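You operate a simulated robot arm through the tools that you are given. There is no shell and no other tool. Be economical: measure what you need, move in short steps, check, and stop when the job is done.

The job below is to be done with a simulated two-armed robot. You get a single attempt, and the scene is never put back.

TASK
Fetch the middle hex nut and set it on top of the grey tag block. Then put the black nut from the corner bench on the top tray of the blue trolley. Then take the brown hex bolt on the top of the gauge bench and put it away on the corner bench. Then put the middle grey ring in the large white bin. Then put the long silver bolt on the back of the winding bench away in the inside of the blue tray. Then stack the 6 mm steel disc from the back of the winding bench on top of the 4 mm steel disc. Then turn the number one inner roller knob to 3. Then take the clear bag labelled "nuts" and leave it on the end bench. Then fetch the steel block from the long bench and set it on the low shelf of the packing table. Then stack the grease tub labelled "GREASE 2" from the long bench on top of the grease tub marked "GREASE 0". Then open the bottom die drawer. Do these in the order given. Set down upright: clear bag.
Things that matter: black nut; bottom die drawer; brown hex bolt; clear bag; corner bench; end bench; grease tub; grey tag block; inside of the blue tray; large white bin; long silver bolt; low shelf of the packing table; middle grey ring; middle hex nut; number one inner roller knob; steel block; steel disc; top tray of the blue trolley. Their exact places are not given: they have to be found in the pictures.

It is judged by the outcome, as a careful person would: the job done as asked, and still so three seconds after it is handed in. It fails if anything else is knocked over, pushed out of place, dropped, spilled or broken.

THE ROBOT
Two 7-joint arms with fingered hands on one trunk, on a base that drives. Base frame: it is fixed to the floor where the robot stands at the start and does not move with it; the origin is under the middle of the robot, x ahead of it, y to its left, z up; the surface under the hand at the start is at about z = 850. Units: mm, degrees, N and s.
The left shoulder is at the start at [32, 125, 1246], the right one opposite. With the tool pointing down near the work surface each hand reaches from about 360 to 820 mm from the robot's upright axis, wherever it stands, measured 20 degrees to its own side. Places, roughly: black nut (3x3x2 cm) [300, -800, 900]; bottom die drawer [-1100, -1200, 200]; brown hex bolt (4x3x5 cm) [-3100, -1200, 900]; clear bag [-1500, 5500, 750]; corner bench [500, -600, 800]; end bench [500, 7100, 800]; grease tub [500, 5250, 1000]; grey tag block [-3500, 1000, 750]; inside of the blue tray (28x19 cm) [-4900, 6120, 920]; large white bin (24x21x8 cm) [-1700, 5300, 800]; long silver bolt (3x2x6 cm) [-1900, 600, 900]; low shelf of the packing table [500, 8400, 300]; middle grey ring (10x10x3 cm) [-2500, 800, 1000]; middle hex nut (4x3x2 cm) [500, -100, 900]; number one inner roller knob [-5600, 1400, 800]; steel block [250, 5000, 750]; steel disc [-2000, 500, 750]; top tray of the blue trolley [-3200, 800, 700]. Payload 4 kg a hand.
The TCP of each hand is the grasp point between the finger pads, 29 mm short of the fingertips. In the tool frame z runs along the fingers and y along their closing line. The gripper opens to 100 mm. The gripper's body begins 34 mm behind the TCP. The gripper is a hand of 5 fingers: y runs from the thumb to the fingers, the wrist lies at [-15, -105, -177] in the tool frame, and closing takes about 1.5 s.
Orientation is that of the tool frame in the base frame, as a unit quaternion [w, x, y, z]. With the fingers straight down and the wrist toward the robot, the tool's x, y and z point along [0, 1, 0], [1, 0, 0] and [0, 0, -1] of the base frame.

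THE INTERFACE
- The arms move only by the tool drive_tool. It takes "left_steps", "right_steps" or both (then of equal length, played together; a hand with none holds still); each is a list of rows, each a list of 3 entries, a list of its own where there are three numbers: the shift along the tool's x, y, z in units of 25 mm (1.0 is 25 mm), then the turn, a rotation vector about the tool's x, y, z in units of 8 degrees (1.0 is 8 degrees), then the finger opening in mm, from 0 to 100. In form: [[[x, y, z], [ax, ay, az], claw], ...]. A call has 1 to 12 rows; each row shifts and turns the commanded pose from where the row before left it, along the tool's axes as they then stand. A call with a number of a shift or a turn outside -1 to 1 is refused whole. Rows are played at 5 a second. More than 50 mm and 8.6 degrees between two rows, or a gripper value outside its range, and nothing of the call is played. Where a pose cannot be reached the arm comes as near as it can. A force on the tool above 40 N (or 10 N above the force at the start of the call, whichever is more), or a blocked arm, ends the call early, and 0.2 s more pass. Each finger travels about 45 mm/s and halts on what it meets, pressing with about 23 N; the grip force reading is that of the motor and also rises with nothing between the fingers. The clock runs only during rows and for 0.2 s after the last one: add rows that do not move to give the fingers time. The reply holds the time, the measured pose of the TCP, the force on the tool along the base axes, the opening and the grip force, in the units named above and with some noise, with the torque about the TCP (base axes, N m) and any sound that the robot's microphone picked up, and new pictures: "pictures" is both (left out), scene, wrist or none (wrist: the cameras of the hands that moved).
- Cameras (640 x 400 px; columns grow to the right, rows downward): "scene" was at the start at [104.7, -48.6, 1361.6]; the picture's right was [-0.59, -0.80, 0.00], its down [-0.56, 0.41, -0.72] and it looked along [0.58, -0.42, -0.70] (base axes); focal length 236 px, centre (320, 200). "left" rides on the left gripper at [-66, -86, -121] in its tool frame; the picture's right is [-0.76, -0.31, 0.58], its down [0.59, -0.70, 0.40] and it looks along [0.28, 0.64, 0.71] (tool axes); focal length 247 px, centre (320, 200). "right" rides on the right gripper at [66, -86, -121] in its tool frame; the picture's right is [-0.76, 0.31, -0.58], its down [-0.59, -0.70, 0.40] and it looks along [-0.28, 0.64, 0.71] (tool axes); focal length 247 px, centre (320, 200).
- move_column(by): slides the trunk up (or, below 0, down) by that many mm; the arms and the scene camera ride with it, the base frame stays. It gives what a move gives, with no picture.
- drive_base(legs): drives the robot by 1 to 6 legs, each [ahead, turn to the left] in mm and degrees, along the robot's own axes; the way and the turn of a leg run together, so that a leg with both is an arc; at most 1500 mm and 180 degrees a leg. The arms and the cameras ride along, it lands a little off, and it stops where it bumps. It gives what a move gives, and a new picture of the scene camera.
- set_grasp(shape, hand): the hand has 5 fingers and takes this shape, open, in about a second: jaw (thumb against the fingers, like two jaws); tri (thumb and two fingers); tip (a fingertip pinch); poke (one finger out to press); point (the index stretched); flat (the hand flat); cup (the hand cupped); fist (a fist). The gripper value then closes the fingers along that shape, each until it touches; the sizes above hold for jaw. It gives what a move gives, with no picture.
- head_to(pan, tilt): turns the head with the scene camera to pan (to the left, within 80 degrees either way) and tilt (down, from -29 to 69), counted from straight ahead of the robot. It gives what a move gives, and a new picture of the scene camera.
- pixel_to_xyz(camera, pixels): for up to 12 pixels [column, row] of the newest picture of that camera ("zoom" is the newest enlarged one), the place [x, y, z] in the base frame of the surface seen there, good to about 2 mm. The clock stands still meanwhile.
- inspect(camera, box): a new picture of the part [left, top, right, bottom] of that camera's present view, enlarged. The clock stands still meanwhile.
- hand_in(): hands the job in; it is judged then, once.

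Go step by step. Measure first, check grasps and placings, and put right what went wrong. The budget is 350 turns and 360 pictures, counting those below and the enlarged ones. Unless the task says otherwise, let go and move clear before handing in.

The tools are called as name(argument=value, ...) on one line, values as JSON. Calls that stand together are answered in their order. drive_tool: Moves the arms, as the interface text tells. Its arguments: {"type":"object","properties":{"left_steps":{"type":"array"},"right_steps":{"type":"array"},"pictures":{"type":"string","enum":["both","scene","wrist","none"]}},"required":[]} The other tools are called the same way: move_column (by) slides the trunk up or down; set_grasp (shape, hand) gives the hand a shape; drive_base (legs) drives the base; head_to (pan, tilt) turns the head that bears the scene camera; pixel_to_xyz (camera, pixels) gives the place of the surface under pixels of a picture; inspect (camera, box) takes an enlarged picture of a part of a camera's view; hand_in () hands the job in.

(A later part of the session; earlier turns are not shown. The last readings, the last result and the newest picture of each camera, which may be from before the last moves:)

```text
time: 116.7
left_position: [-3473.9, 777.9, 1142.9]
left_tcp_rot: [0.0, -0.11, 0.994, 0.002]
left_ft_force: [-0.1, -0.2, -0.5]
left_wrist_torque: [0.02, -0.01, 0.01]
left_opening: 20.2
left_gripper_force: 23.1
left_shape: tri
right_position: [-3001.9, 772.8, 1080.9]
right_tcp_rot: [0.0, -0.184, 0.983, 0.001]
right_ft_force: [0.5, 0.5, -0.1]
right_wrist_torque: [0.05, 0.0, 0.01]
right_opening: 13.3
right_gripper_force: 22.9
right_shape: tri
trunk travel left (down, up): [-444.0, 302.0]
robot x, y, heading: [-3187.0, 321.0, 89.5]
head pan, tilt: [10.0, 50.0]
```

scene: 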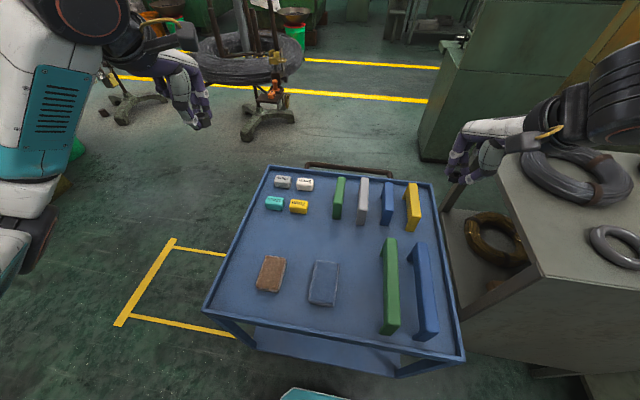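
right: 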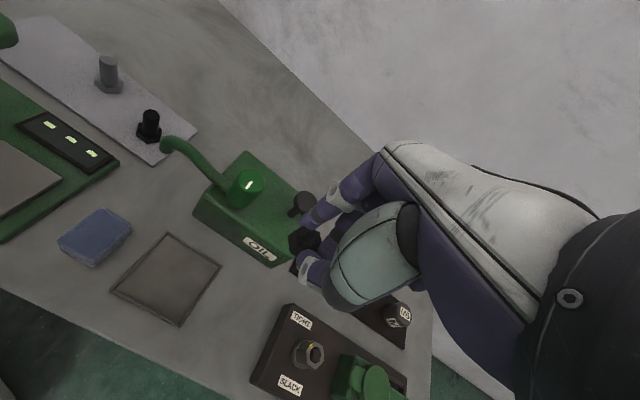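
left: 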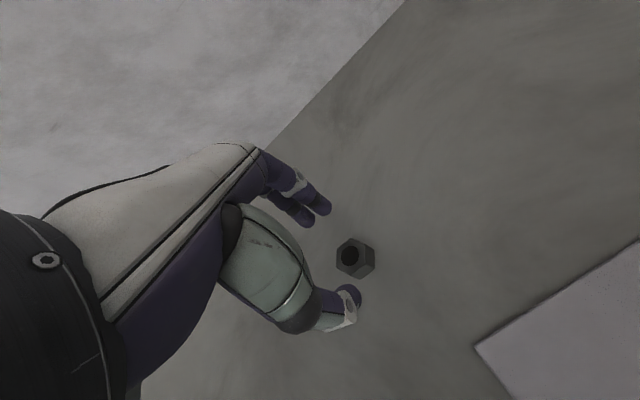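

inspect(camera="scene", box=[258, 165, 322, 205])

pixel_to_xyz(camera="zoom", pixels=[[175, 120], [320, 125], [170, 160], [315, 170], [245, 145], [200, 145], [290, 150], [245, 210], [460, 165]])

```text
10.00 times, centred on (290, 185) of scene
```

zoom: 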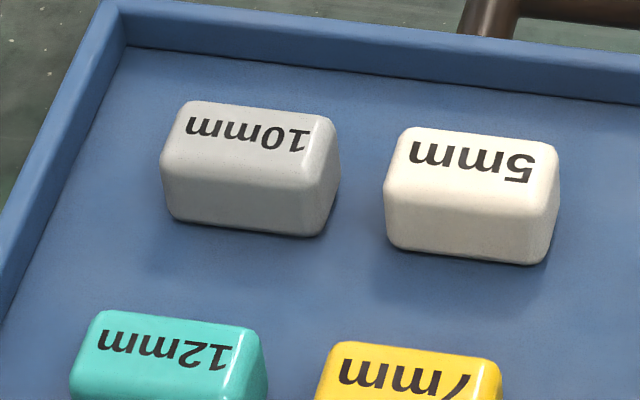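

```text
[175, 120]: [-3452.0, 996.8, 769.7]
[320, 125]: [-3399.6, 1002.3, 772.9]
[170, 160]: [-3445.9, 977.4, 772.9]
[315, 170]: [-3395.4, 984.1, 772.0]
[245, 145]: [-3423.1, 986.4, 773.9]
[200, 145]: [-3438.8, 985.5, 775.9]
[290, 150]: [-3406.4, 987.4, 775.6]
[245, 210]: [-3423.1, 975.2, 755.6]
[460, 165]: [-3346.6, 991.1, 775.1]
```

The block's top is centred at (-3423,989,775). I lower the trunk by 100 and bring the left hand over the block.

move_column(by=-100)

drive_tool(left_steps=[[[-0.47, 0.97, 0], [0, 0, 0], 5], [[-0.47, 0.97, 0], [0, 0, 0], 5], [[-0.47, 0.97, 0], [0, 0, 0], 5], [[-0.47, 0.97, 0], [0, 0, 0], 5], [[-0.47, 0.97, 0], [0, 0, 0], 5], [[-0.47, 0.97, 0], [0, 0, 0], 5], [[-0.47, 0.97, 0], [0, 0, 0], 5], [[-0.47, 0.97, 0], [0, 0, 0], 5], [[0, 0, 1], [0, 0, 0], 5], [[0, 0, 1], [0, 0, 0], 5], [[0, 0, 1], [0, 0, 0], 5], [[0, 0, 1], [0, 0, 0], 5]], pictures="wrist")

```text
time: 118.1
left_position: [-3472.6, 782.1, 1042.0]
left_tcp_rot: [0.0, -0.109, 0.994, 0.0]
left_ft_force: [-0.4, -0.3, -0.5]
left_wrist_torque: [0.04, -0.01, 0.0]
left_opening: 20.2
left_gripper_force: 23.1
left_shape: tri
right_position: [-3001.4, 775.8, 980.2]
right_tcp_rot: [0.0, -0.185, 0.983, 0.0]
right_ft_force: [0.3, -0.4, 0.1]
right_wrist_torque: [-0.03, 0.02, 0.0]
right_opening: 13.6
right_gripper_force: 23.1
right_shape: tri
trunk travel left (down, up): [-344.0, 402.0]
robot x, y, heading: [-3185.5, 321.3, 89.2]
head pan, tilt: [10.0, 50.0]
```

```text
time: 120.7
left_position: [-3423.1, 989.7, 940.3]
left_tcp_rot: [-0.001, -0.11, 0.994, -0.001]
left_ft_force: [-0.3, -0.1, -0.6]
left_wrist_torque: [0.03, 0.01, 0.0]
left_opening: 19.8
left_gripper_force: 23.0
left_shape: tri
right_position: [-3001.2, 777.2, 978.7]
right_tcp_rot: [0.0, -0.185, 0.983, -0.002]
right_ft_force: [0.3, 0.5, 0.1]
right_wrist_torque: [-0.03, 0.04, -0.01]
right_opening: 13.3
right_gripper_force: 22.4
right_shape: tri
trunk travel left (down, up): [-344.0, 402.0]
robot x, y, heading: [-3186.3, 326.4, 89.4]
head pan, tilt: [10.0, 50.0]
```

left: 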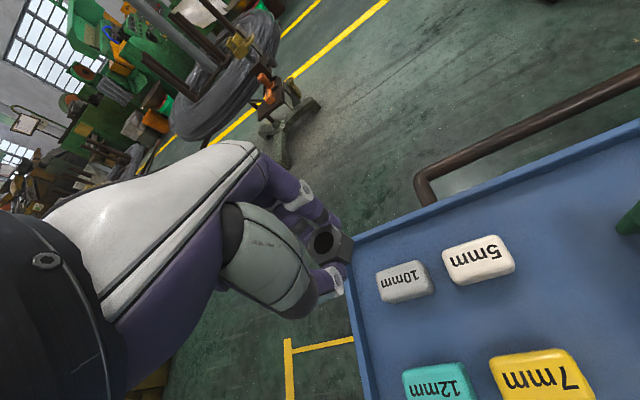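

I check the nut's place in hand and the block in the same picture.

pixel_to_xyz(camera="left", pixels=[[312, 232], [330, 226], [335, 243], [312, 245], [340, 236], [377, 276], [401, 264], [429, 274], [405, 284], [425, 266]])

inspect(camera="left", box=[280, 190, 440, 290])

```text
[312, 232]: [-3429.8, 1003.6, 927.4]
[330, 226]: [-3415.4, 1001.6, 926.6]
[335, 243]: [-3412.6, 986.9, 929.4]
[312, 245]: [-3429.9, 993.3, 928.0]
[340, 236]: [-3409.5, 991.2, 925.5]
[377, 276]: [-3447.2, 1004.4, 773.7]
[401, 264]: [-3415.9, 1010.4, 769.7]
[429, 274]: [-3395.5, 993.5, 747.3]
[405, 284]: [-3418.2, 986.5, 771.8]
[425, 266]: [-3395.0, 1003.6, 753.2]
```

```text
4.00 times, centred on (360, 240) of left
```

zoom: 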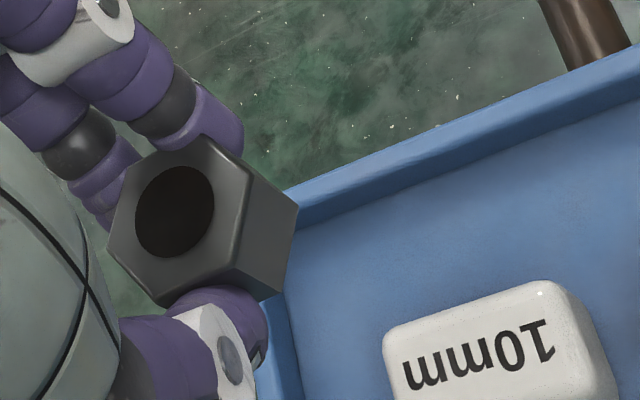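

Nut centre (-3421,991) is right over the block centre (-3423,989). I descend to about 2 mm above.

drive_tool(left_steps=[[[0, -0.04, 1], [0, 0, 0], 5], [[0, 0, 1], [0, 0, 0], 5], [[0, 0, 1], [0, 0, 0], 5], [[0, 0, 1], [0, 0, 0], 5], [[0, 0, 1], [0, 0, 0], 5], [[0, 0, 0.25], [0, 0, 0], 5], [[0, 0, 0], [0, 0, 0], 5]], pictures="wrist")

```text
time: 122.3
left_position: [-3423.8, 988.9, 808.9]
left_tcp_rot: [-0.001, -0.11, 0.994, 0.001]
left_ft_force: [0.1, 0.0, -0.2]
left_wrist_torque: [-0.02, -0.02, 0.01]
left_opening: 19.9
left_gripper_force: 22.5
left_shape: tri
right_position: [-3002.3, 775.3, 977.8]
right_tcp_rot: [0.001, -0.184, 0.983, 0.0]
right_ft_force: [-0.3, 0.1, 0.0]
right_wrist_torque: [0.03, 0.02, 0.02]
right_opening: 13.7
right_gripper_force: 23.1
right_shape: tri
trunk travel left (down, up): [-344.0, 402.0]
robot x, y, heading: [-3187.9, 324.2, 89.7]
head pan, tilt: [10.0, 50.0]
```

left: 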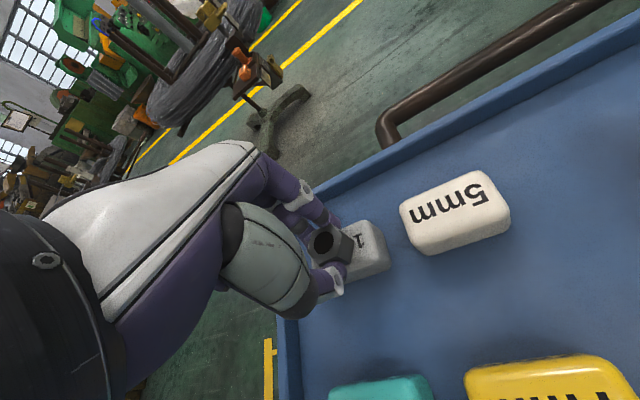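

I check the block's visible edges against the nut.

inspect(camera="left", box=[290, 190, 418, 270])

pixel_to_xyz(camera="left", pixels=[[374, 224], [383, 247], [365, 225], [378, 235], [355, 236], [384, 260], [345, 240], [330, 228]])

```text
5.00 times, centred on (354, 230) of left
```

zoom: 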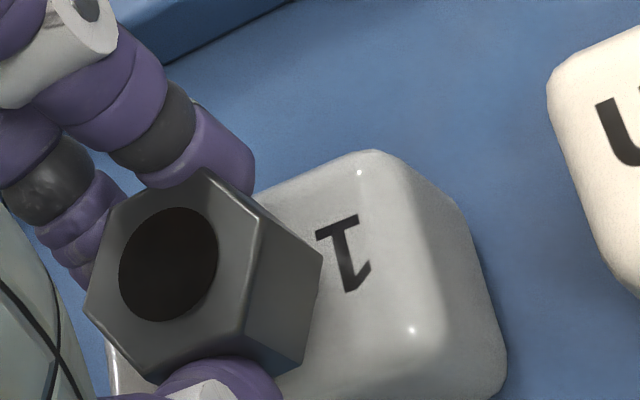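

```text
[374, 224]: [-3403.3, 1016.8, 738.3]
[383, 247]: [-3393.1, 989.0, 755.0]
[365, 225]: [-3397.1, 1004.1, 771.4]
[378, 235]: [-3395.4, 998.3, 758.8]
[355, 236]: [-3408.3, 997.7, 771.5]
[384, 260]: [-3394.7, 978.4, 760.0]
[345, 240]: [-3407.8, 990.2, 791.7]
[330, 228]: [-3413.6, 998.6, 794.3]
```

The nut lies between -3438 and -3408 in x against the block's -3452 to -3395, which is good. I lower until contact and open.

drive_tool(left_steps=[[[0, 0, 0.06], [0, 0, 0], 5], [[0, 0, 0.05], [0, 0, 0], 5], [[0, 0, 0], [0, 0, 0], 15], [[0, 0, 0], [0, 0, 0], 25], [[0, 0, 0], [0, 0, 0], 35], [[0, 0, 0], [0, 0, 0], 40], [[0, 0, 0], [0, 0, 0], 40], [[0, 0, -0.5], [0, 0, 0], 40], [[0, 0, -1], [0, 0, 0], 40], [[0, 0, -1], [0, 0, 0], 40], [[0, 0, -1], [0, 0, 0], 40], [[0, 0, -1], [0, 0, 0], 40]], pictures="wrist")

```text
time: 124.9
left_position: [-3422.0, 989.9, 921.6]
left_tcp_rot: [-0.001, -0.11, 0.994, 0.001]
left_ft_force: [0.2, 0.4, -0.6]
left_wrist_torque: [0.02, 0.05, -0.03]
left_opening: 39.3
left_gripper_force: 0.1
left_shape: tri
right_position: [-3001.6, 776.4, 979.8]
right_tcp_rot: [0.0, -0.185, 0.983, -0.001]
right_ft_force: [-0.7, -0.2, -0.1]
right_wrist_torque: [0.03, -0.01, 0.01]
right_opening: 13.4
right_gripper_force: 22.8
right_shape: tri
trunk travel left (down, up): [-344.0, 402.0]
robot x, y, heading: [-3181.4, 322.5, 89.8]
head pan, tilt: [10.0, 50.0]
```

left: 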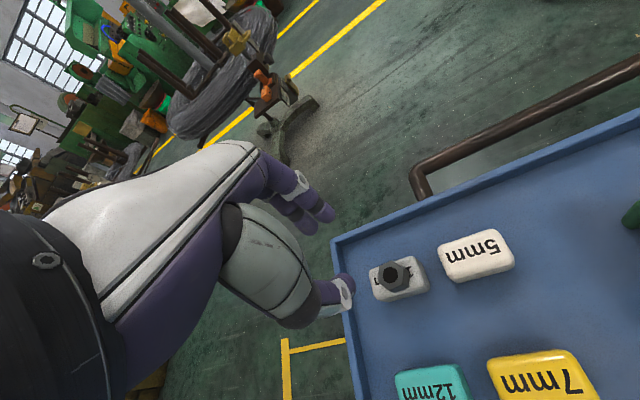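

The nut rests on the grey block. Next I choose a bare spot on the tray for the black nut and measure it.

pixel_to_xyz(camera="scene", pixels=[[355, 240], [360, 260], [360, 225], [340, 262], [384, 280], [384, 240], [362, 220], [338, 215], [320, 235]])

drive_base(legs=[[0, 12]])

```text
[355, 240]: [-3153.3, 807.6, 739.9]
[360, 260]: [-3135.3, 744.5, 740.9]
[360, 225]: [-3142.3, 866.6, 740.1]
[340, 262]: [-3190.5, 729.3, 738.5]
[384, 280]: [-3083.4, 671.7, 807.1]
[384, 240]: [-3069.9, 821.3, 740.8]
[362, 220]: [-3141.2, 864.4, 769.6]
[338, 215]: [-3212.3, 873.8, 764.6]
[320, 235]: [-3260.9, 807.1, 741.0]
```

```text
time: 126.0
left_position: [-3555.5, 926.8, 919.3]
left_tcp_rot: [0.0, -0.212, 0.977, 0.001]
left_ft_force: [0.1, -0.5, 0.3]
left_wrist_torque: [-0.01, -0.03, 0.0]
left_opening: 39.5
left_gripper_force: 0.0
left_shape: tri
right_position: [-3099.0, 803.8, 979.1]
right_tcp_rot: [0.0, -0.286, 0.958, 0.0]
right_ft_force: [-1.5, 0.7, -0.4]
right_wrist_torque: [-0.03, -0.05, 0.01]
right_opening: 13.5
right_gripper_force: 22.9
right_shape: tri
trunk travel left (down, up): [-344.0, 402.0]
robot x, y, heading: [-3185.4, 320.6, 101.3]
head pan, tilt: [10.0, 50.0]
```

scene: 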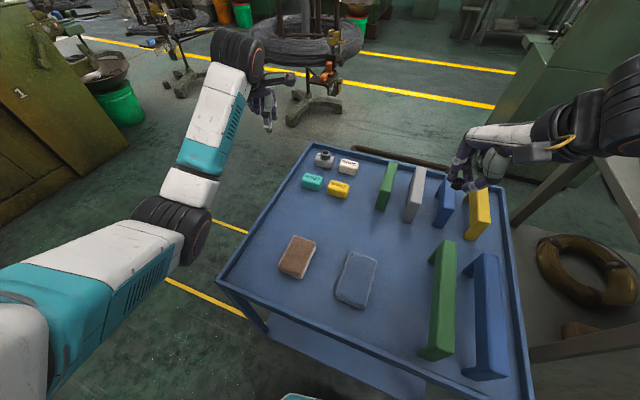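

Tray surface is at z 740. I set the black nut down at about (-3160,775): move over first, then down.

drive_tool(right_steps=[[[0.83, 0.13, 0], [0, 0, 0], 5], [[0.83, 0.13, 0], [0, 0, 0], 5], [[0.83, 0.13, 0], [0, 0, 0], 5], [[0, 0, 1], [0, 0, 0], 5], [[0, 0, 1], [0, 0, 0], 5], [[0, 0, 1], [0, 0, 0], 5], [[0, 0, 1], [0, 0, 0], 5], [[0, 0, 1], [0, 0, 0], 5], [[0, 0, 1], [0, 0, 0], 5], [[0, 0, 0.9], [0, 0, 0], 5], [[0, 0, 0], [0, 0, 0], 5]], pictures="wrist")

```text
time: 128.4
left_position: [-3556.2, 927.1, 921.4]
left_tcp_rot: [-0.001, -0.213, 0.977, 0.001]
left_ft_force: [-0.3, -0.5, 0.5]
left_wrist_torque: [0.01, -0.01, -0.01]
left_opening: 39.6
left_gripper_force: 0.1
left_shape: tri
right_position: [-3157.4, 777.2, 806.0]
right_tcp_rot: [0.0, -0.286, 0.958, -0.001]
right_ft_force: [-1.2, 0.3, -0.5]
right_wrist_torque: [-0.03, -0.02, 0.0]
right_opening: 13.3
right_gripper_force: 22.5
right_shape: tri
trunk travel left (down, up): [-344.0, 402.0]
robot x, y, heading: [-3186.4, 322.5, 101.3]
head pan, tilt: [10.0, 50.0]
```

right: 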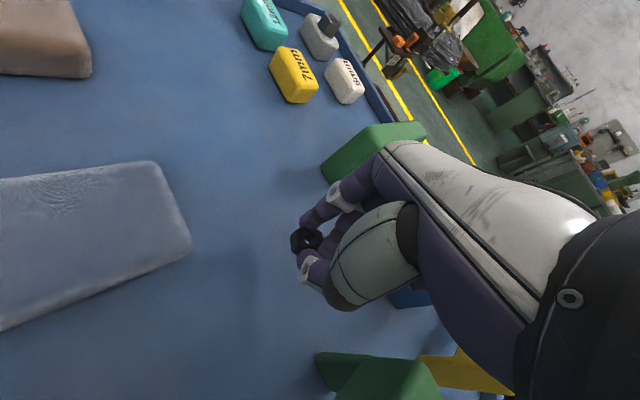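

Clear. I lower the last 34 mm, open and lift.

drive_tool(right_steps=[[[0, 0, 0.7], [0, 0, 0], 5], [[0, 0, 0.5], [0, 0, 0], 5], [[0, 0, 0.12], [0, 0, 0], 5], [[0, 0, 0.06], [0, 0, 0], 5], [[0, 0, 0], [0, 0, 0], 12], [[0, 0, 0], [0, 0, 0], 25], [[0, 0, 0], [0, 0, 0], 35], [[0, 0, 0], [0, 0, 0], 35], [[0, 0, -0.6], [0, 0, 0], 35], [[0, 0, -1], [0, 0, 0], 35], [[0, 0, -1], [0, 0, 0], 35], [[0, 0, -1], [0, 0, 0], 35]], pictures="wrist")

```text
time: 131.1
left_position: [-3555.1, 926.3, 921.2]
left_tcp_rot: [-0.001, -0.213, 0.977, 0.001]
left_ft_force: [0.0, 0.2, 0.6]
left_wrist_torque: [0.03, 0.03, -0.01]
left_opening: 39.8
left_gripper_force: 0.2
left_shape: tri
right_position: [-3149.4, 779.2, 874.0]
right_tcp_rot: [0.0, -0.286, 0.958, -0.001]
right_ft_force: [0.0, -0.4, 0.1]
right_wrist_torque: [0.04, -0.01, 0.0]
right_opening: 34.7
right_gripper_force: 0.0
right_shape: tri
right hand out of reach, approached as far as the arm can: row 2, 4
trunk travel left (down, up): [-344.0, 402.0]
robot x, y, heading: [-3186.6, 322.0, 101.3]
head pan, tilt: [10.0, 50.0]
```

right: 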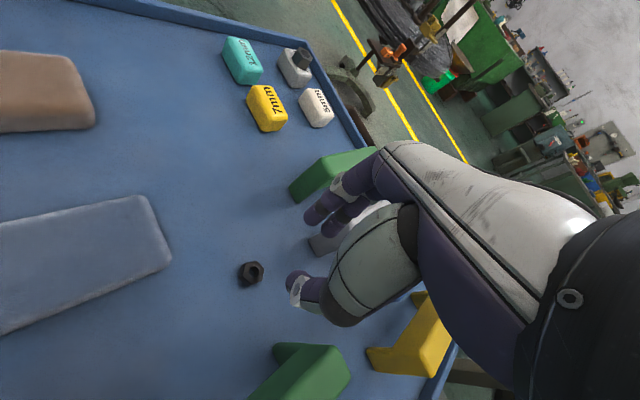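

The black nut lies flat on the tray at (251,273). I lift both hands, raise the trunk, back away and turn to the gauge bench.

drive_tool(left_steps=[[[0, 0, -1], [0, 0, 0], 60], [[0, 0, -1], [0, 0, 0], 60], [[0, 0, -1], [0, 0, 0], 60], [[0, 0, -1], [0, 0, 0], 60], [[0, -1, -1], [0, 0, 0], 60], [[0, -1, -1], [0, 0, 0], 60], [[0, -1, 0], [0, 0, 0], 60], [[0, -1, 0], [0, 0, 0], 60]], right_steps=[[[0, 0, -1], [0, 0, 0], 60], [[0, 0, -1], [0, 0, 0], 60], [[0, 0, -1], [0, 0, 0], 60], [[0, 0, -1], [0, 0, 0], 60], [[0, 0, -1], [0, 0, 0], 60], [[0, 0, -1], [0, 0, 0], 60], [[0, 0, 0], [0, 0, 0], 60], [[0, 0, 0], [0, 0, 0], 60]], pictures="none")

move_column(by=100)

drive_base(legs=[[-450, 0], [0, 168]])

head_to(pan=0, tilt=30)

```text
time: 132.8
left_position: [-3513.2, 835.6, 1072.5]
left_tcp_rot: [-0.001, -0.213, 0.977, 0.0]
left_ft_force: [-0.3, 0.2, 0.6]
left_wrist_torque: [0.01, -0.03, 0.01]
left_opening: 59.8
left_gripper_force: 0.0
left_shape: tri
right_position: [-3149.7, 778.0, 1023.4]
right_tcp_rot: [-0.001, -0.285, 0.959, 0.0]
right_ft_force: [-0.1, 0.5, -0.3]
right_wrist_torque: [0.0, -0.04, -0.02]
right_opening: 59.5
right_gripper_force: 0.1
right_shape: tri
trunk travel left (down, up): [-344.0, 402.0]
robot x, y, heading: [-3183.8, 318.0, 101.3]
head pan, tilt: [10.0, 50.0]
```

```text
time: 134.2
left_position: [-3513.2, 836.1, 1170.4]
left_tcp_rot: [-0.001, -0.212, 0.977, 0.0]
left_ft_force: [0.6, 0.5, 0.1]
left_wrist_torque: [-0.01, 0.01, -0.02]
left_opening: 59.9
left_gripper_force: 0.1
left_shape: tri
right_position: [-3149.7, 780.1, 1122.9]
right_tcp_rot: [-0.001, -0.285, 0.958, -0.001]
right_ft_force: [-0.3, -0.6, -0.6]
right_wrist_torque: [0.02, 0.02, -0.02]
right_opening: 59.8
right_gripper_force: 0.1
right_shape: tri
trunk travel left (down, up): [-444.0, 302.0]
robot x, y, heading: [-3188.2, 321.7, 101.2]
head pan, tilt: [10.0, 50.0]
```

```text
time: 144.0
left_position: [-2873.7, -680.3, 1171.2]
left_tcp_rot: [0.001, 0.993, 0.119, 0.0]
left_ft_force: [-0.2, 0.4, 0.1]
left_wrist_torque: [0.0, 0.04, 0.02]
left_opening: 59.9
left_gripper_force: 0.1
left_shape: tri
right_position: [-3221.0, -554.3, 1124.2]
right_tcp_rot: [0.0, 0.981, 0.194, 0.0]
right_ft_force: [-0.4, 0.5, 0.5]
right_wrist_torque: [-0.01, -0.02, 0.03]
right_opening: 59.6
right_gripper_force: 0.1
right_shape: tri
trunk travel left (down, up): [-444.0, 302.0]
robot x, y, heading: [-3100.6, -111.9, -89.3]
head pan, tilt: [10.0, 50.0]
```

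scene: 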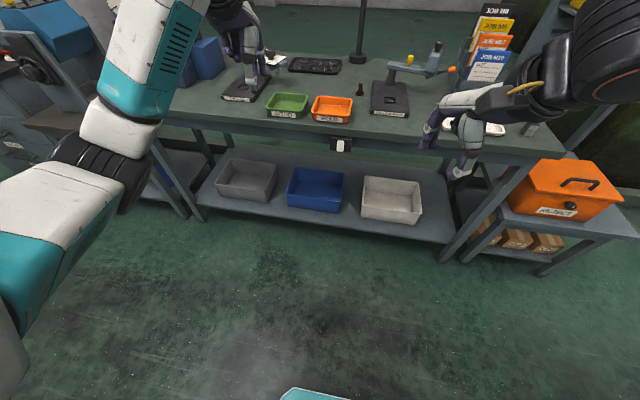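

```text
time: 144.8
left_position: [-2873.5, -680.4, 1171.3]
left_tcp_rot: [0.002, 0.993, 0.118, 0.001]
left_ft_force: [0.0, 0.1, -0.3]
left_wrist_torque: [-0.01, -0.04, -0.03]
left_opening: 59.9
left_gripper_force: 0.1
left_shape: tri
right_position: [-3220.0, -555.8, 1123.4]
right_tcp_rot: [0.0, 0.981, 0.193, 0.001]
right_ft_force: [0.2, -0.1, -0.3]
right_wrist_torque: [0.0, -0.01, 0.03]
right_opening: 59.7
right_gripper_force: 0.0
right_shape: tri
trunk travel left (down, up): [-444.0, 302.0]
robot x, y, heading: [-3094.3, -110.6, -89.7]
head pan, tilt: [0.0, 30.0]
```

scene: 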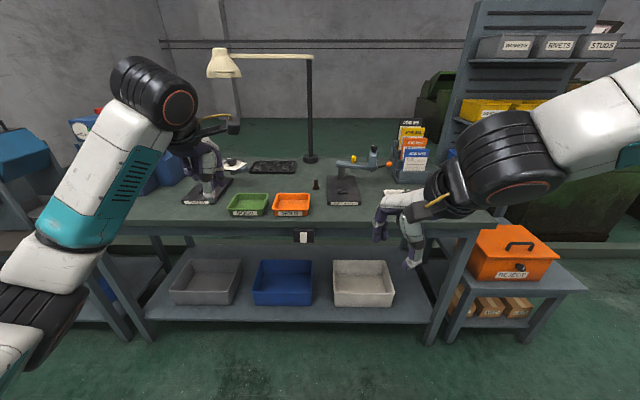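

The gauge bench is ahead, and a dark bolt stands at (316,185). I enlarge and measure.

inspect(camera="scene", box=[220, 140, 412, 260])

pixel_to_xyz(camera="scene", pixels=[[316, 181], [316, 187], [300, 228], [250, 227], [311, 160], [345, 175], [373, 150], [344, 201], [292, 203]])

```text
3.33 times, centred on (316, 200) of scene
```

zoom: 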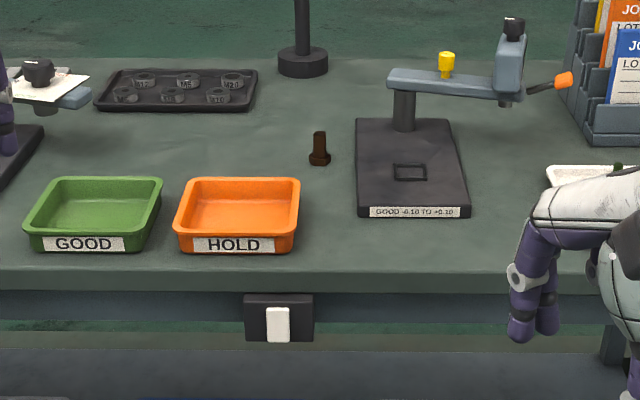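

```text
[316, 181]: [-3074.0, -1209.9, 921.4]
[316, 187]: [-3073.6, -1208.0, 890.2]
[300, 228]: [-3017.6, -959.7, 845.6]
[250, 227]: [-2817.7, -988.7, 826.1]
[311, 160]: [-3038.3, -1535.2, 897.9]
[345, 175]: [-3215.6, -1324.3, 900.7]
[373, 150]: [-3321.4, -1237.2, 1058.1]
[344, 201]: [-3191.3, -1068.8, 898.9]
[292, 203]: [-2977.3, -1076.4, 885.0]
```

The brown bolt stands head-down at (-3074,-1209). I measure the lamp and the items to the left, to route the arms.

pixel_to_xyz(camera="scene", pixels=[[225, 65], [260, 56], [308, 60], [80, 130], [25, 155], [205, 195], [235, 165], [100, 200], [410, 130], [165, 165]])

```text
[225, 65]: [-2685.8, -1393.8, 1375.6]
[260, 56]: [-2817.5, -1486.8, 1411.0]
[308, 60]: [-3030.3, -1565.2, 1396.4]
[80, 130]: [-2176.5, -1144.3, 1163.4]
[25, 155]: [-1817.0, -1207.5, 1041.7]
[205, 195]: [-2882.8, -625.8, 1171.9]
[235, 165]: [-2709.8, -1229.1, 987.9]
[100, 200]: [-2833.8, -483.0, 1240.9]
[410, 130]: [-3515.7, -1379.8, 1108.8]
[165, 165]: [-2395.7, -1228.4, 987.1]
```

I retract the left hand and drive to the bench so that the bolt is at the right hand's side.

drive_tool(left_steps=[[[0, -1, 0], [0, 0, 0], 60], [[0, -1, 0], [0, 0, 0], 60], [[0, -1, 0], [0, 0, 0], 60], [[0, -1, 0], [0, 0, 0], 60], [[0, 0, 0], [0, 0, 0], 60]], right_steps=[[[0, 0, 0], [0, 0, 0], 60], [[0, 0, 0], [0, 0, 0], 60], [[0, 0, 0], [0, 0, 0], 60], [[0, 0, 0], [0, 0, 0], 60], [[0, 0, 0], [0, 0, 0], 60]], pictures="none")

drive_base(legs=[[0, 16.2], [640, 0], [0, -16.2]])

head_to(pan=-15, tilt=50)

```text
time: 146.0
left_position: [-2895.2, -582.2, 1170.7]
left_tcp_rot: [0.001, 0.993, 0.119, 0.001]
left_ft_force: [-0.1, 0.0, -0.2]
left_wrist_torque: [-0.04, -0.04, -0.01]
left_opening: 59.8
left_gripper_force: 0.0
left_shape: tri
right_position: [-3220.8, -554.4, 1123.2]
right_tcp_rot: [-0.001, 0.981, 0.194, 0.0]
right_ft_force: [-0.9, 0.3, 0.4]
right_wrist_torque: [-0.02, 0.0, 0.02]
right_opening: 59.9
right_gripper_force: 0.0
right_shape: tri
trunk travel left (down, up): [-444.0, 302.0]
robot x, y, heading: [-3098.3, -114.9, -89.4]
head pan, tilt: [0.0, 30.0]
```

```text
time: 151.5
left_position: [-2708.3, -1193.6, 1171.7]
left_tcp_rot: [0.0, 0.993, 0.122, 0.001]
left_ft_force: [-0.4, -0.1, -0.5]
left_wrist_torque: [-0.02, -0.02, 0.01]
left_opening: 59.8
left_gripper_force: 0.0
left_shape: tri
right_position: [-3033.0, -1170.3, 1123.2]
right_tcp_rot: [-0.001, 0.98, 0.197, 0.001]
right_ft_force: [0.0, -0.2, -0.7]
right_wrist_torque: [-0.02, -0.01, 0.01]
right_opening: 59.9
right_gripper_force: 0.0
right_shape: tri
trunk travel left (down, up): [-444.0, 302.0]
robot x, y, heading: [-2913.1, -724.9, -89.0]
head pan, tilt: [0.0, 30.0]
```

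scene: 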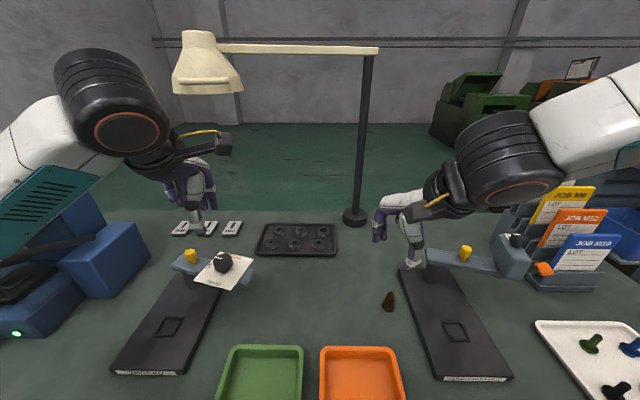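

```text
time: 152.3
left_position: [-2707.8, -1193.9, 1172.4]
left_tcp_rot: [0.001, 0.993, 0.122, 0.001]
left_ft_force: [0.0, 0.2, 0.2]
left_wrist_torque: [-0.01, 0.02, 0.02]
left_opening: 59.9
left_gripper_force: 0.0
left_shape: tri
right_position: [-3033.1, -1168.6, 1124.6]
right_tcp_rot: [0.0, 0.981, 0.196, 0.0]
right_ft_force: [0.2, -0.4, 0.2]
right_wrist_torque: [-0.01, 0.0, 0.0]
right_opening: 59.7
right_gripper_force: 0.0
right_shape: tri
trunk travel left (down, up): [-444.0, 302.0]
robot x, y, heading: [-2916.2, -723.9, -89.0]
head pan, tilt: [-15.0, 50.0]
```

scene: 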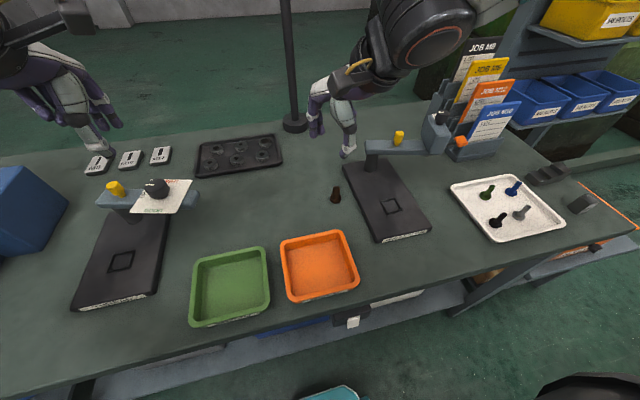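

I measure the bolt with the right wrist camera.

inspect(camera="right", box=[100, 150, 420, 350])

pixel_to_xyz(camera="scene", pixels=[[336, 189], [336, 198], [333, 200], [340, 200], [320, 210], [350, 185], [372, 160], [372, 145], [385, 238], [400, 135]])

```text
2.00 times, centred on (260, 250) of right
```

zoom: 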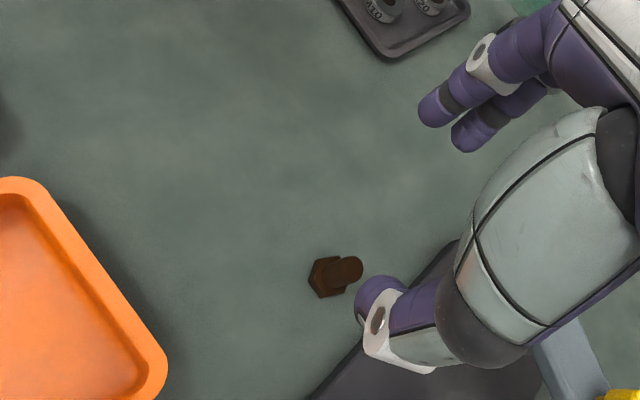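

```text
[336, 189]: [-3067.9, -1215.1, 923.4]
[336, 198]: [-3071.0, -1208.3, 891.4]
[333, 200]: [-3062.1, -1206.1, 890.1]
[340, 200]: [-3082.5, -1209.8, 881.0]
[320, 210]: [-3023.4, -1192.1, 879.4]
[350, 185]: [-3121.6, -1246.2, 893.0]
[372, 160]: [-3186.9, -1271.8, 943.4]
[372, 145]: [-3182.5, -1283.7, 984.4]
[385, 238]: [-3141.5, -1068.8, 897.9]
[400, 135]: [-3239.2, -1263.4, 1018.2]
```

pixel_to_xyz(camera="zoom", pixels=[[351, 263], [345, 270], [357, 268], [312, 278], [330, 290], [330, 262], [340, 268]])

```text
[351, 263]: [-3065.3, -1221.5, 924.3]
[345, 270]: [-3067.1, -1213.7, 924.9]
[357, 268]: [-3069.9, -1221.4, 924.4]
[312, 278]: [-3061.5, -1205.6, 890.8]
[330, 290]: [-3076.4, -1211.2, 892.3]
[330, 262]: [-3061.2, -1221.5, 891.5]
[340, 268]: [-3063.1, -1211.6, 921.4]
```

Bolt axis is (-3068,-1216) with top at 925, bench at 879. I move above it and descend to TCP z 921.

drive_tool(right_steps=[[[-0.7, 0.4, 0], [0, 0, 0], 60], [[-0.7, 0.4, 0], [0, 0, 0], 60], [[-0.7, 0.4, 0], [0, 0, 0], 60], [[0, 0, 1], [0, 0, 0], 60], [[0, 0, 1], [0, 0, 0], 60], [[0, 0, 1], [0, 0, 0], 60], [[0, 0, 1], [0, 0, 0], 60], [[0, 0, 1], [0, 0, 0], 60], [[0, 0, 0.8], [0, 0, 0], 60], [[0, 0, 0], [0, 0, 0], 60]], pictures="wrist")

```text
time: 154.5
left_position: [-2707.1, -1193.2, 1171.5]
left_tcp_rot: [0.001, 0.993, 0.12, 0.001]
left_ft_force: [0.9, -0.1, 0.2]
left_wrist_torque: [0.0, -0.02, 0.02]
left_opening: 59.8
left_gripper_force: 0.0
left_shape: tri
right_position: [-3069.7, -1217.0, 978.9]
right_tcp_rot: [0.0, 0.981, 0.195, 0.0]
right_ft_force: [0.4, -0.3, -0.2]
right_wrist_torque: [-0.01, 0.03, 0.01]
right_opening: 59.7
right_gripper_force: 0.1
right_shape: tri
trunk travel left (down, up): [-444.0, 302.0]
robot x, y, heading: [-2908.9, -726.0, -89.4]
head pan, tilt: [-15.0, 50.0]
```

right: 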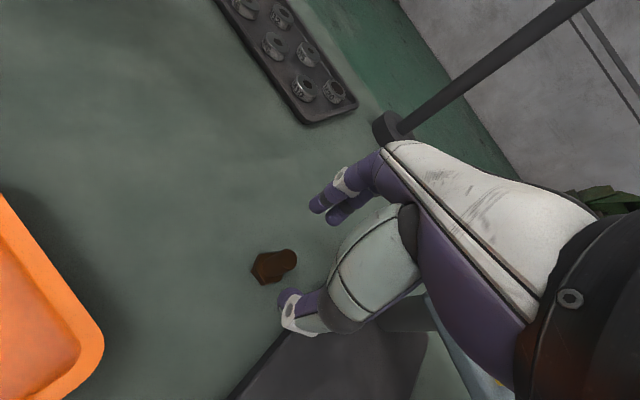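

drive_tool(right_steps=[[[0, 0, 0.8], [0, 0, 0], 60], [[0, 0, 0.8], [0, 0, 0], 60], [[0, 0, 0.7], [0, 0, 0], 60], [[0, 0, 0], [0, 0, 0], 60]], pictures="none")

inspect(camera="right", box=[230, 180, 390, 280])

```text
time: 155.5
left_position: [-2708.2, -1195.1, 1172.5]
left_tcp_rot: [0.0, 0.993, 0.121, 0.001]
left_ft_force: [-0.7, 0.4, -0.2]
left_wrist_torque: [0.0, 0.01, 0.0]
left_opening: 59.8
left_gripper_force: 0.1
left_shape: tri
right_position: [-3070.1, -1216.0, 920.8]
right_tcp_rot: [0.0, 0.981, 0.195, 0.0]
right_ft_force: [0.4, 1.1, 0.6]
right_wrist_torque: [-0.03, -0.01, 0.0]
right_opening: 59.8
right_gripper_force: 0.1
right_shape: tri
trunk travel left (down, up): [-444.0, 302.0]
robot x, y, heading: [-2912.1, -728.3, -89.2]
head pan, tilt: [-15.0, 50.0]
```

```text
4.00 times, centred on (310, 230) of right
```

zoom: 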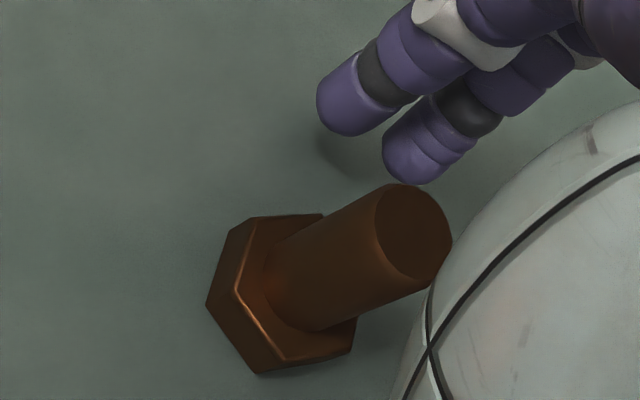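

The shaft is between fingers and thumb. I close.

drive_tool(right_steps=[[[0, 0, 0], [0, 0, 0], 3], [[0, 0, 0], [0, 0, 0], 3], [[0, 0, 0], [0, 0, 0], 3], [[0, 0, 0], [0, 0, 0], 3], [[0, 0, 0], [0, 0, 0], 3], [[0, 0, 0], [0, 0, 0], 3], [[0, 0, 0], [0, 0, 0], 3], [[0, 0, -0.5], [0, 0, 0], 3], [[0, 0, -1], [0, 0, 0], 3], [[0, 0, -1], [0, 0, 0], 3], [[0, 0, -1], [0, 0, 0], 3]], pictures="wrist")

inspect(camera="right", box=[230, 180, 390, 280])

```text
time: 157.9
left_position: [-2706.8, -1193.3, 1172.2]
left_tcp_rot: [0.001, 0.993, 0.121, 0.0]
left_ft_force: [0.7, 0.2, -0.2]
left_wrist_torque: [0.02, 0.01, 0.0]
left_opening: 59.7
left_gripper_force: 0.0
left_shape: tri
right_position: [-3071.2, -1214.4, 1009.8]
right_tcp_rot: [-0.001, 0.981, 0.196, 0.0]
right_ft_force: [0.0, 0.3, -3.3]
right_wrist_torque: [-0.03, 0.0, 0.01]
right_opening: 9.6
right_gripper_force: 22.6
right_shape: tri
trunk travel left (down, up): [-444.0, 302.0]
robot x, y, heading: [-2913.4, -725.5, -89.5]
head pan, tilt: [-15.0, 50.0]
```

right: 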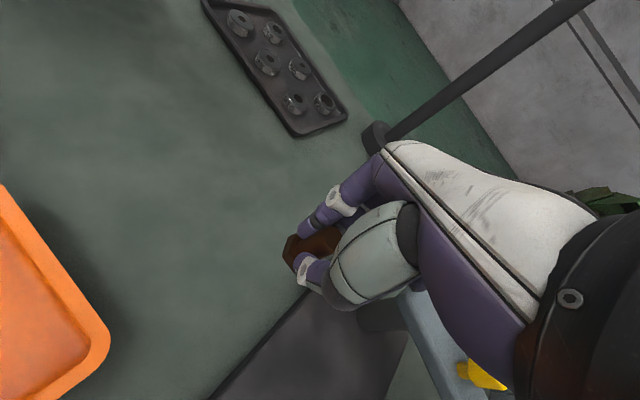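

```text
4.00 times, centred on (310, 230) of right
```

zoom: 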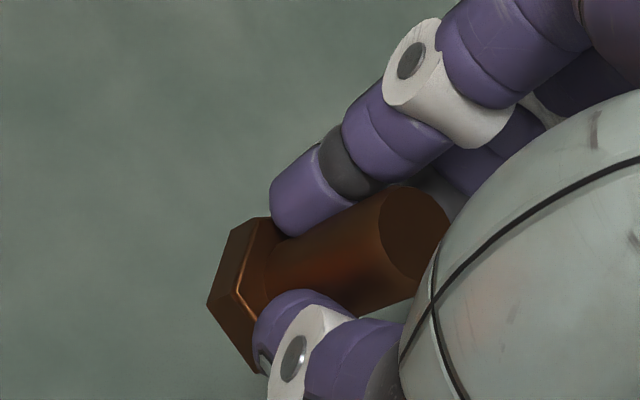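

The bolt is firmly held. I lift, back away and drive back to the corner bench.

drive_tool(right_steps=[[[0, 0, -1], [0, 0, 0], 3], [[0, 0, -1], [0, 0, 0], 3], [[0, 0, -1], [0, 0, 0], 3], [[0, 0, -1], [0, 0, 0], 3], [[0, 0, -1], [0, 0, 0], 3]], pictures="none")

drive_base(legs=[[-500, 0], [0, 91.5], [1250, 0], [1250, 0]])

```text
time: 159.1
left_position: [-2707.4, -1193.9, 1172.3]
left_tcp_rot: [0.001, 0.993, 0.121, 0.001]
left_ft_force: [0.1, 0.0, 0.7]
left_wrist_torque: [-0.03, -0.01, 0.03]
left_opening: 59.9
left_gripper_force: 0.1
left_shape: tri
right_position: [-3066.7, -1215.8, 1133.4]
right_tcp_rot: [0.0, 0.981, 0.197, 0.0]
right_ft_force: [0.2, -0.5, -2.2]
right_wrist_torque: [0.0, 0.0, 0.0]
right_opening: 9.6
right_gripper_force: 23.2
right_shape: tri
trunk travel left (down, up): [-444.0, 302.0]
robot x, y, heading: [-2911.4, -727.8, -89.4]
head pan, tilt: [-15.0, 50.0]
```

```text
time: 177.8
left_position: [43.7, 74.7, 1172.0]
left_tcp_rot: [0.0, 0.61, 0.793, 0.001]
left_ft_force: [-1.1, -0.9, -0.7]
left_wrist_torque: [-0.03, 0.0, -0.03]
left_opening: 59.9
left_gripper_force: 0.0
left_shape: tri
right_position: [72.7, -285.2, 1133.3]
right_tcp_rot: [-0.001, 0.547, 0.837, -0.001]
right_ft_force: [-0.5, 0.5, -1.1]
right_wrist_torque: [0.02, 0.02, 0.02]
right_opening: 9.0
right_gripper_force: 23.1
right_shape: tri
trunk travel left (down, up): [-444.0, 302.0]
robot x, y, heading: [-421.2, -139.3, 1.7]
head pan, tilt: [-15.0, 50.0]
```

scene: 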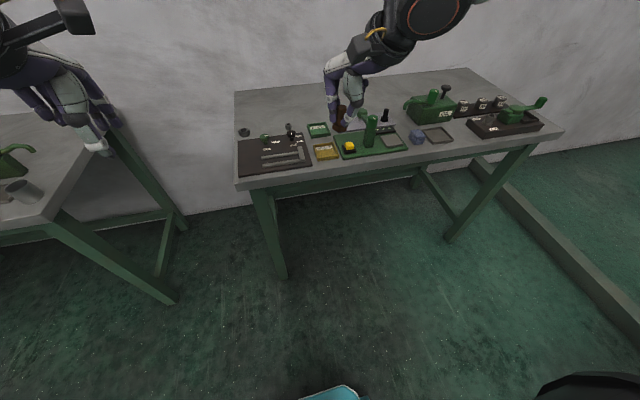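

I go forward the last 440 mm to the bench.

drive_base(legs=[[440, 0], [0, -1.5]])

head_to(pan=-10, tilt=50)

```text
time: 180.8
left_position: [486.1, 79.4, 1172.4]
left_tcp_rot: [0.0, 0.617, 0.787, 0.001]
left_ft_force: [0.1, -0.2, 0.2]
left_wrist_torque: [0.03, 0.02, 0.03]
left_opening: 60.0
left_gripper_force: 0.0
left_shape: tri
right_position: [507.1, -282.0, 1134.3]
right_tcp_rot: [0.0, 0.556, 0.831, 0.001]
right_ft_force: [-0.8, -0.5, -2.2]
right_wrist_torque: [0.01, 0.04, 0.0]
right_opening: 8.9
right_gripper_force: 23.1
right_shape: tri
trunk travel left (down, up): [-444.0, 302.0]
robot x, y, heading: [17.1, -127.3, 0.6]
head pan, tilt: [-15.0, 50.0]
```

scene: 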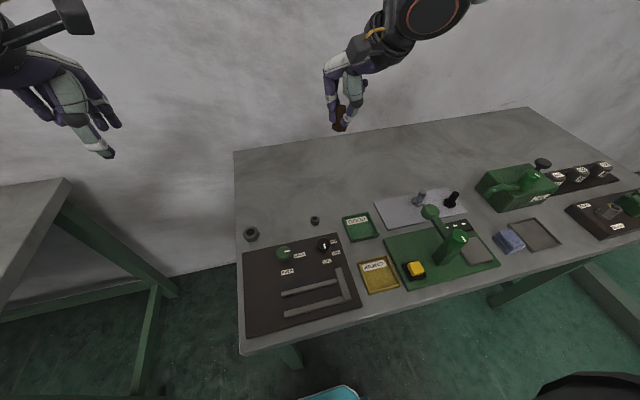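

```text
time: 181.5
left_position: [485.3, 79.5, 1172.3]
left_tcp_rot: [0.0, 0.618, 0.786, 0.001]
left_ft_force: [0.7, 0.4, 0.4]
left_wrist_torque: [0.03, -0.01, 0.01]
left_opening: 59.7
left_gripper_force: 0.0
left_shape: tri
right_position: [506.2, -281.0, 1134.0]
right_tcp_rot: [0.001, 0.557, 0.831, -0.001]
right_ft_force: [-0.8, -0.6, -1.6]
right_wrist_torque: [-0.01, -0.02, 0.01]
right_opening: 9.0
right_gripper_force: 22.7
right_shape: tri
trunk travel left (down, up): [-444.0, 302.0]
robot x, y, heading: [15.1, -123.8, 0.3]
head pan, tilt: [-10.0, 50.0]
```

scene: 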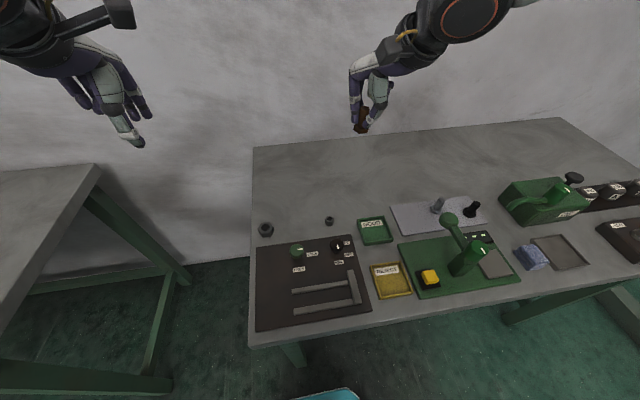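

pixel_to_xyz(camera="scene", pixels=[[345, 190], [365, 218], [360, 200], [385, 200], [330, 200]])

```text
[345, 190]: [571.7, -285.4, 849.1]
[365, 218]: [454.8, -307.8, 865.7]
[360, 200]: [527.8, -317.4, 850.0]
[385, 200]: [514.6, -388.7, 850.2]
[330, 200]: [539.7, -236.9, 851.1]
```

I put the bolt down around (545,-290) on the bare bench.

drive_tool(right_steps=[[[-0.5, 0.66, 0], [0, 0, 0], 3], [[-0.5, 0.66, 0], [0, 0, 0], 3], [[0, 0, 1], [0, 0, 0], 3], [[0, 0, 1], [0, 0, 0], 3], [[0, 0, 1], [0, 0, 0], 3], [[0, 0, 1], [0, 0, 0], 3], [[0, 0, 1], [0, 0, 0], 3], [[0, 0, 1], [0, 0, 0], 3], [[0, 0, 1], [0, 0, 0], 3], [[0, 0, 1], [0, 0, 0], 3], [[0, 0, 0.9], [0, 0, 0], 3], [[0, 0, 0], [0, 0, 0], 3]], pictures="wrist")

```text
time: 184.1
left_position: [485.0, 80.1, 1172.1]
left_tcp_rot: [0.0, 0.618, 0.787, 0.002]
left_ft_force: [-0.7, -0.5, 0.7]
left_wrist_torque: [0.01, 0.03, -0.03]
left_opening: 59.8
left_gripper_force: 0.1
left_shape: tri
right_position: [544.3, -290.3, 911.3]
right_tcp_rot: [-0.001, 0.556, 0.831, 0.001]
right_ft_force: [-0.6, 0.2, -1.1]
right_wrist_torque: [0.0, 0.0, 0.06]
right_opening: 9.1
right_gripper_force: 22.8
right_shape: tri
trunk travel left (down, up): [-444.0, 302.0]
robot x, y, heading: [16.2, -123.2, 0.6]
head pan, tilt: [-10.0, 50.0]
```

right: 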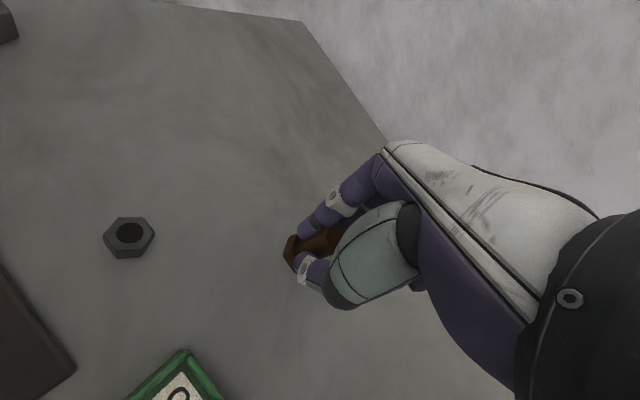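

Nearly down; I lower in small steps to contact, then open and rise.

drive_tool(right_steps=[[[0, 0, 0.4], [0, 0, 0], 3], [[0, 0, 0.25], [0, 0, 0], 3], [[0, 0, 0.08], [0, 0, 0], 3], [[0, 0, 0.06], [0, 0, 0], 3], [[0, 0, 0], [0, 0, 0], 3]], pictures="none")

inspect(camera="right", box=[230, 180, 390, 280])

```text
time: 185.3
left_position: [486.8, 80.3, 1172.3]
left_tcp_rot: [0.0, 0.618, 0.786, 0.002]
left_ft_force: [0.5, 0.5, -0.2]
left_wrist_torque: [-0.02, -0.03, 0.01]
left_opening: 59.8
left_gripper_force: 0.1
left_shape: tri
right_position: [543.8, -293.2, 895.4]
right_tcp_rot: [0.0, 0.557, 0.831, 0.0]
right_ft_force: [-0.1, 0.6, -0.6]
right_wrist_torque: [-0.01, -0.03, 0.02]
right_opening: 9.0
right_gripper_force: 23.2
right_shape: tri
right hand out of reach, approached as far as the arm can: row 3
trunk travel left (down, up): [-444.0, 302.0]
robot x, y, heading: [18.6, -124.0, 0.4]
head pan, tilt: [-10.0, 50.0]
```

```text
4.00 times, centred on (310, 230) of right
```

zoom: 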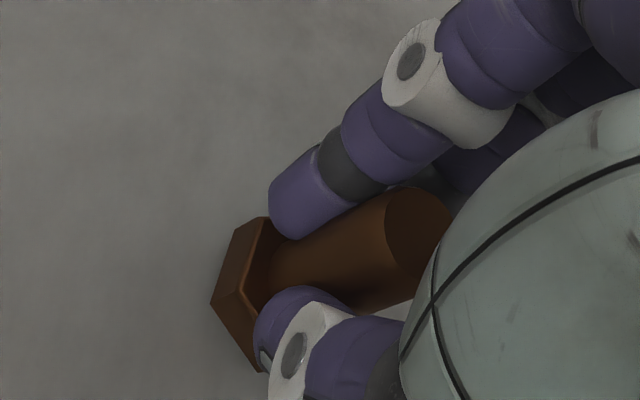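

At the arm's lower limit; I use the trunk for the last 3 mm.

move_column(by=-3)

```text
time: 185.8
left_position: [484.3, 79.8, 1169.4]
left_tcp_rot: [-0.001, 0.618, 0.786, 0.001]
left_ft_force: [0.9, 0.6, 0.2]
left_wrist_torque: [0.01, 0.0, -0.03]
left_opening: 59.9
left_gripper_force: 0.2
left_shape: tri
right_position: [545.2, -292.2, 892.1]
right_tcp_rot: [0.0, 0.557, 0.831, 0.0]
right_ft_force: [-0.4, 0.5, -0.4]
right_wrist_torque: [0.0, 0.0, 0.01]
right_opening: 8.9
right_gripper_force: 23.3
right_shape: tri
trunk travel left (down, up): [-441.0, 305.0]
robot x, y, heading: [18.2, -125.7, 0.5]
head pan, tilt: [-10.0, 50.0]
```

The weight is off the hand. I open and rise.

drive_tool(right_steps=[[[0, 0, 0], [0, 0, 0], 12], [[0, 0, 0], [0, 0, 0], 25], [[0, 0, 0], [0, 0, 0], 45], [[0, 0, 0], [0, 0, 0], 60], [[0, 0, 0], [0, 0, 0], 60], [[0, 0, -0.5], [0, 0, 0], 60], [[0, 0, -1], [0, 0, 0], 60], [[0, 0, -1], [0, 0, 0], 60], [[0, 0, -1], [0, 0, 0], 60], [[0, 0, -1], [0, 0, 0], 60], [[0, 0, -1], [0, 0, 0], 60], [[0, 0, -1], [0, 0, 0], 60]], pictures="wrist")

```text
time: 188.4
left_position: [485.0, 79.1, 1170.4]
left_tcp_rot: [0.001, 0.618, 0.787, 0.0]
left_ft_force: [-0.2, 1.0, -0.9]
left_wrist_torque: [0.02, 0.04, 0.02]
left_opening: 60.1
left_gripper_force: 0.0
left_shape: tri
right_position: [544.1, -294.3, 1054.0]
right_tcp_rot: [-0.001, 0.556, 0.831, 0.0]
right_ft_force: [0.4, -0.7, -0.2]
right_wrist_torque: [0.02, 0.0, 0.01]
right_opening: 59.9
right_gripper_force: 0.1
right_shape: tri
trunk travel left (down, up): [-441.0, 305.0]
robot x, y, heading: [16.2, -123.4, 0.2]
head pan, tilt: [-10.0, 50.0]
```

right: 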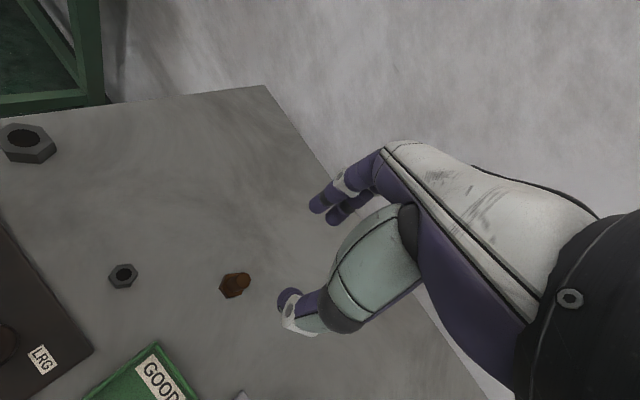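

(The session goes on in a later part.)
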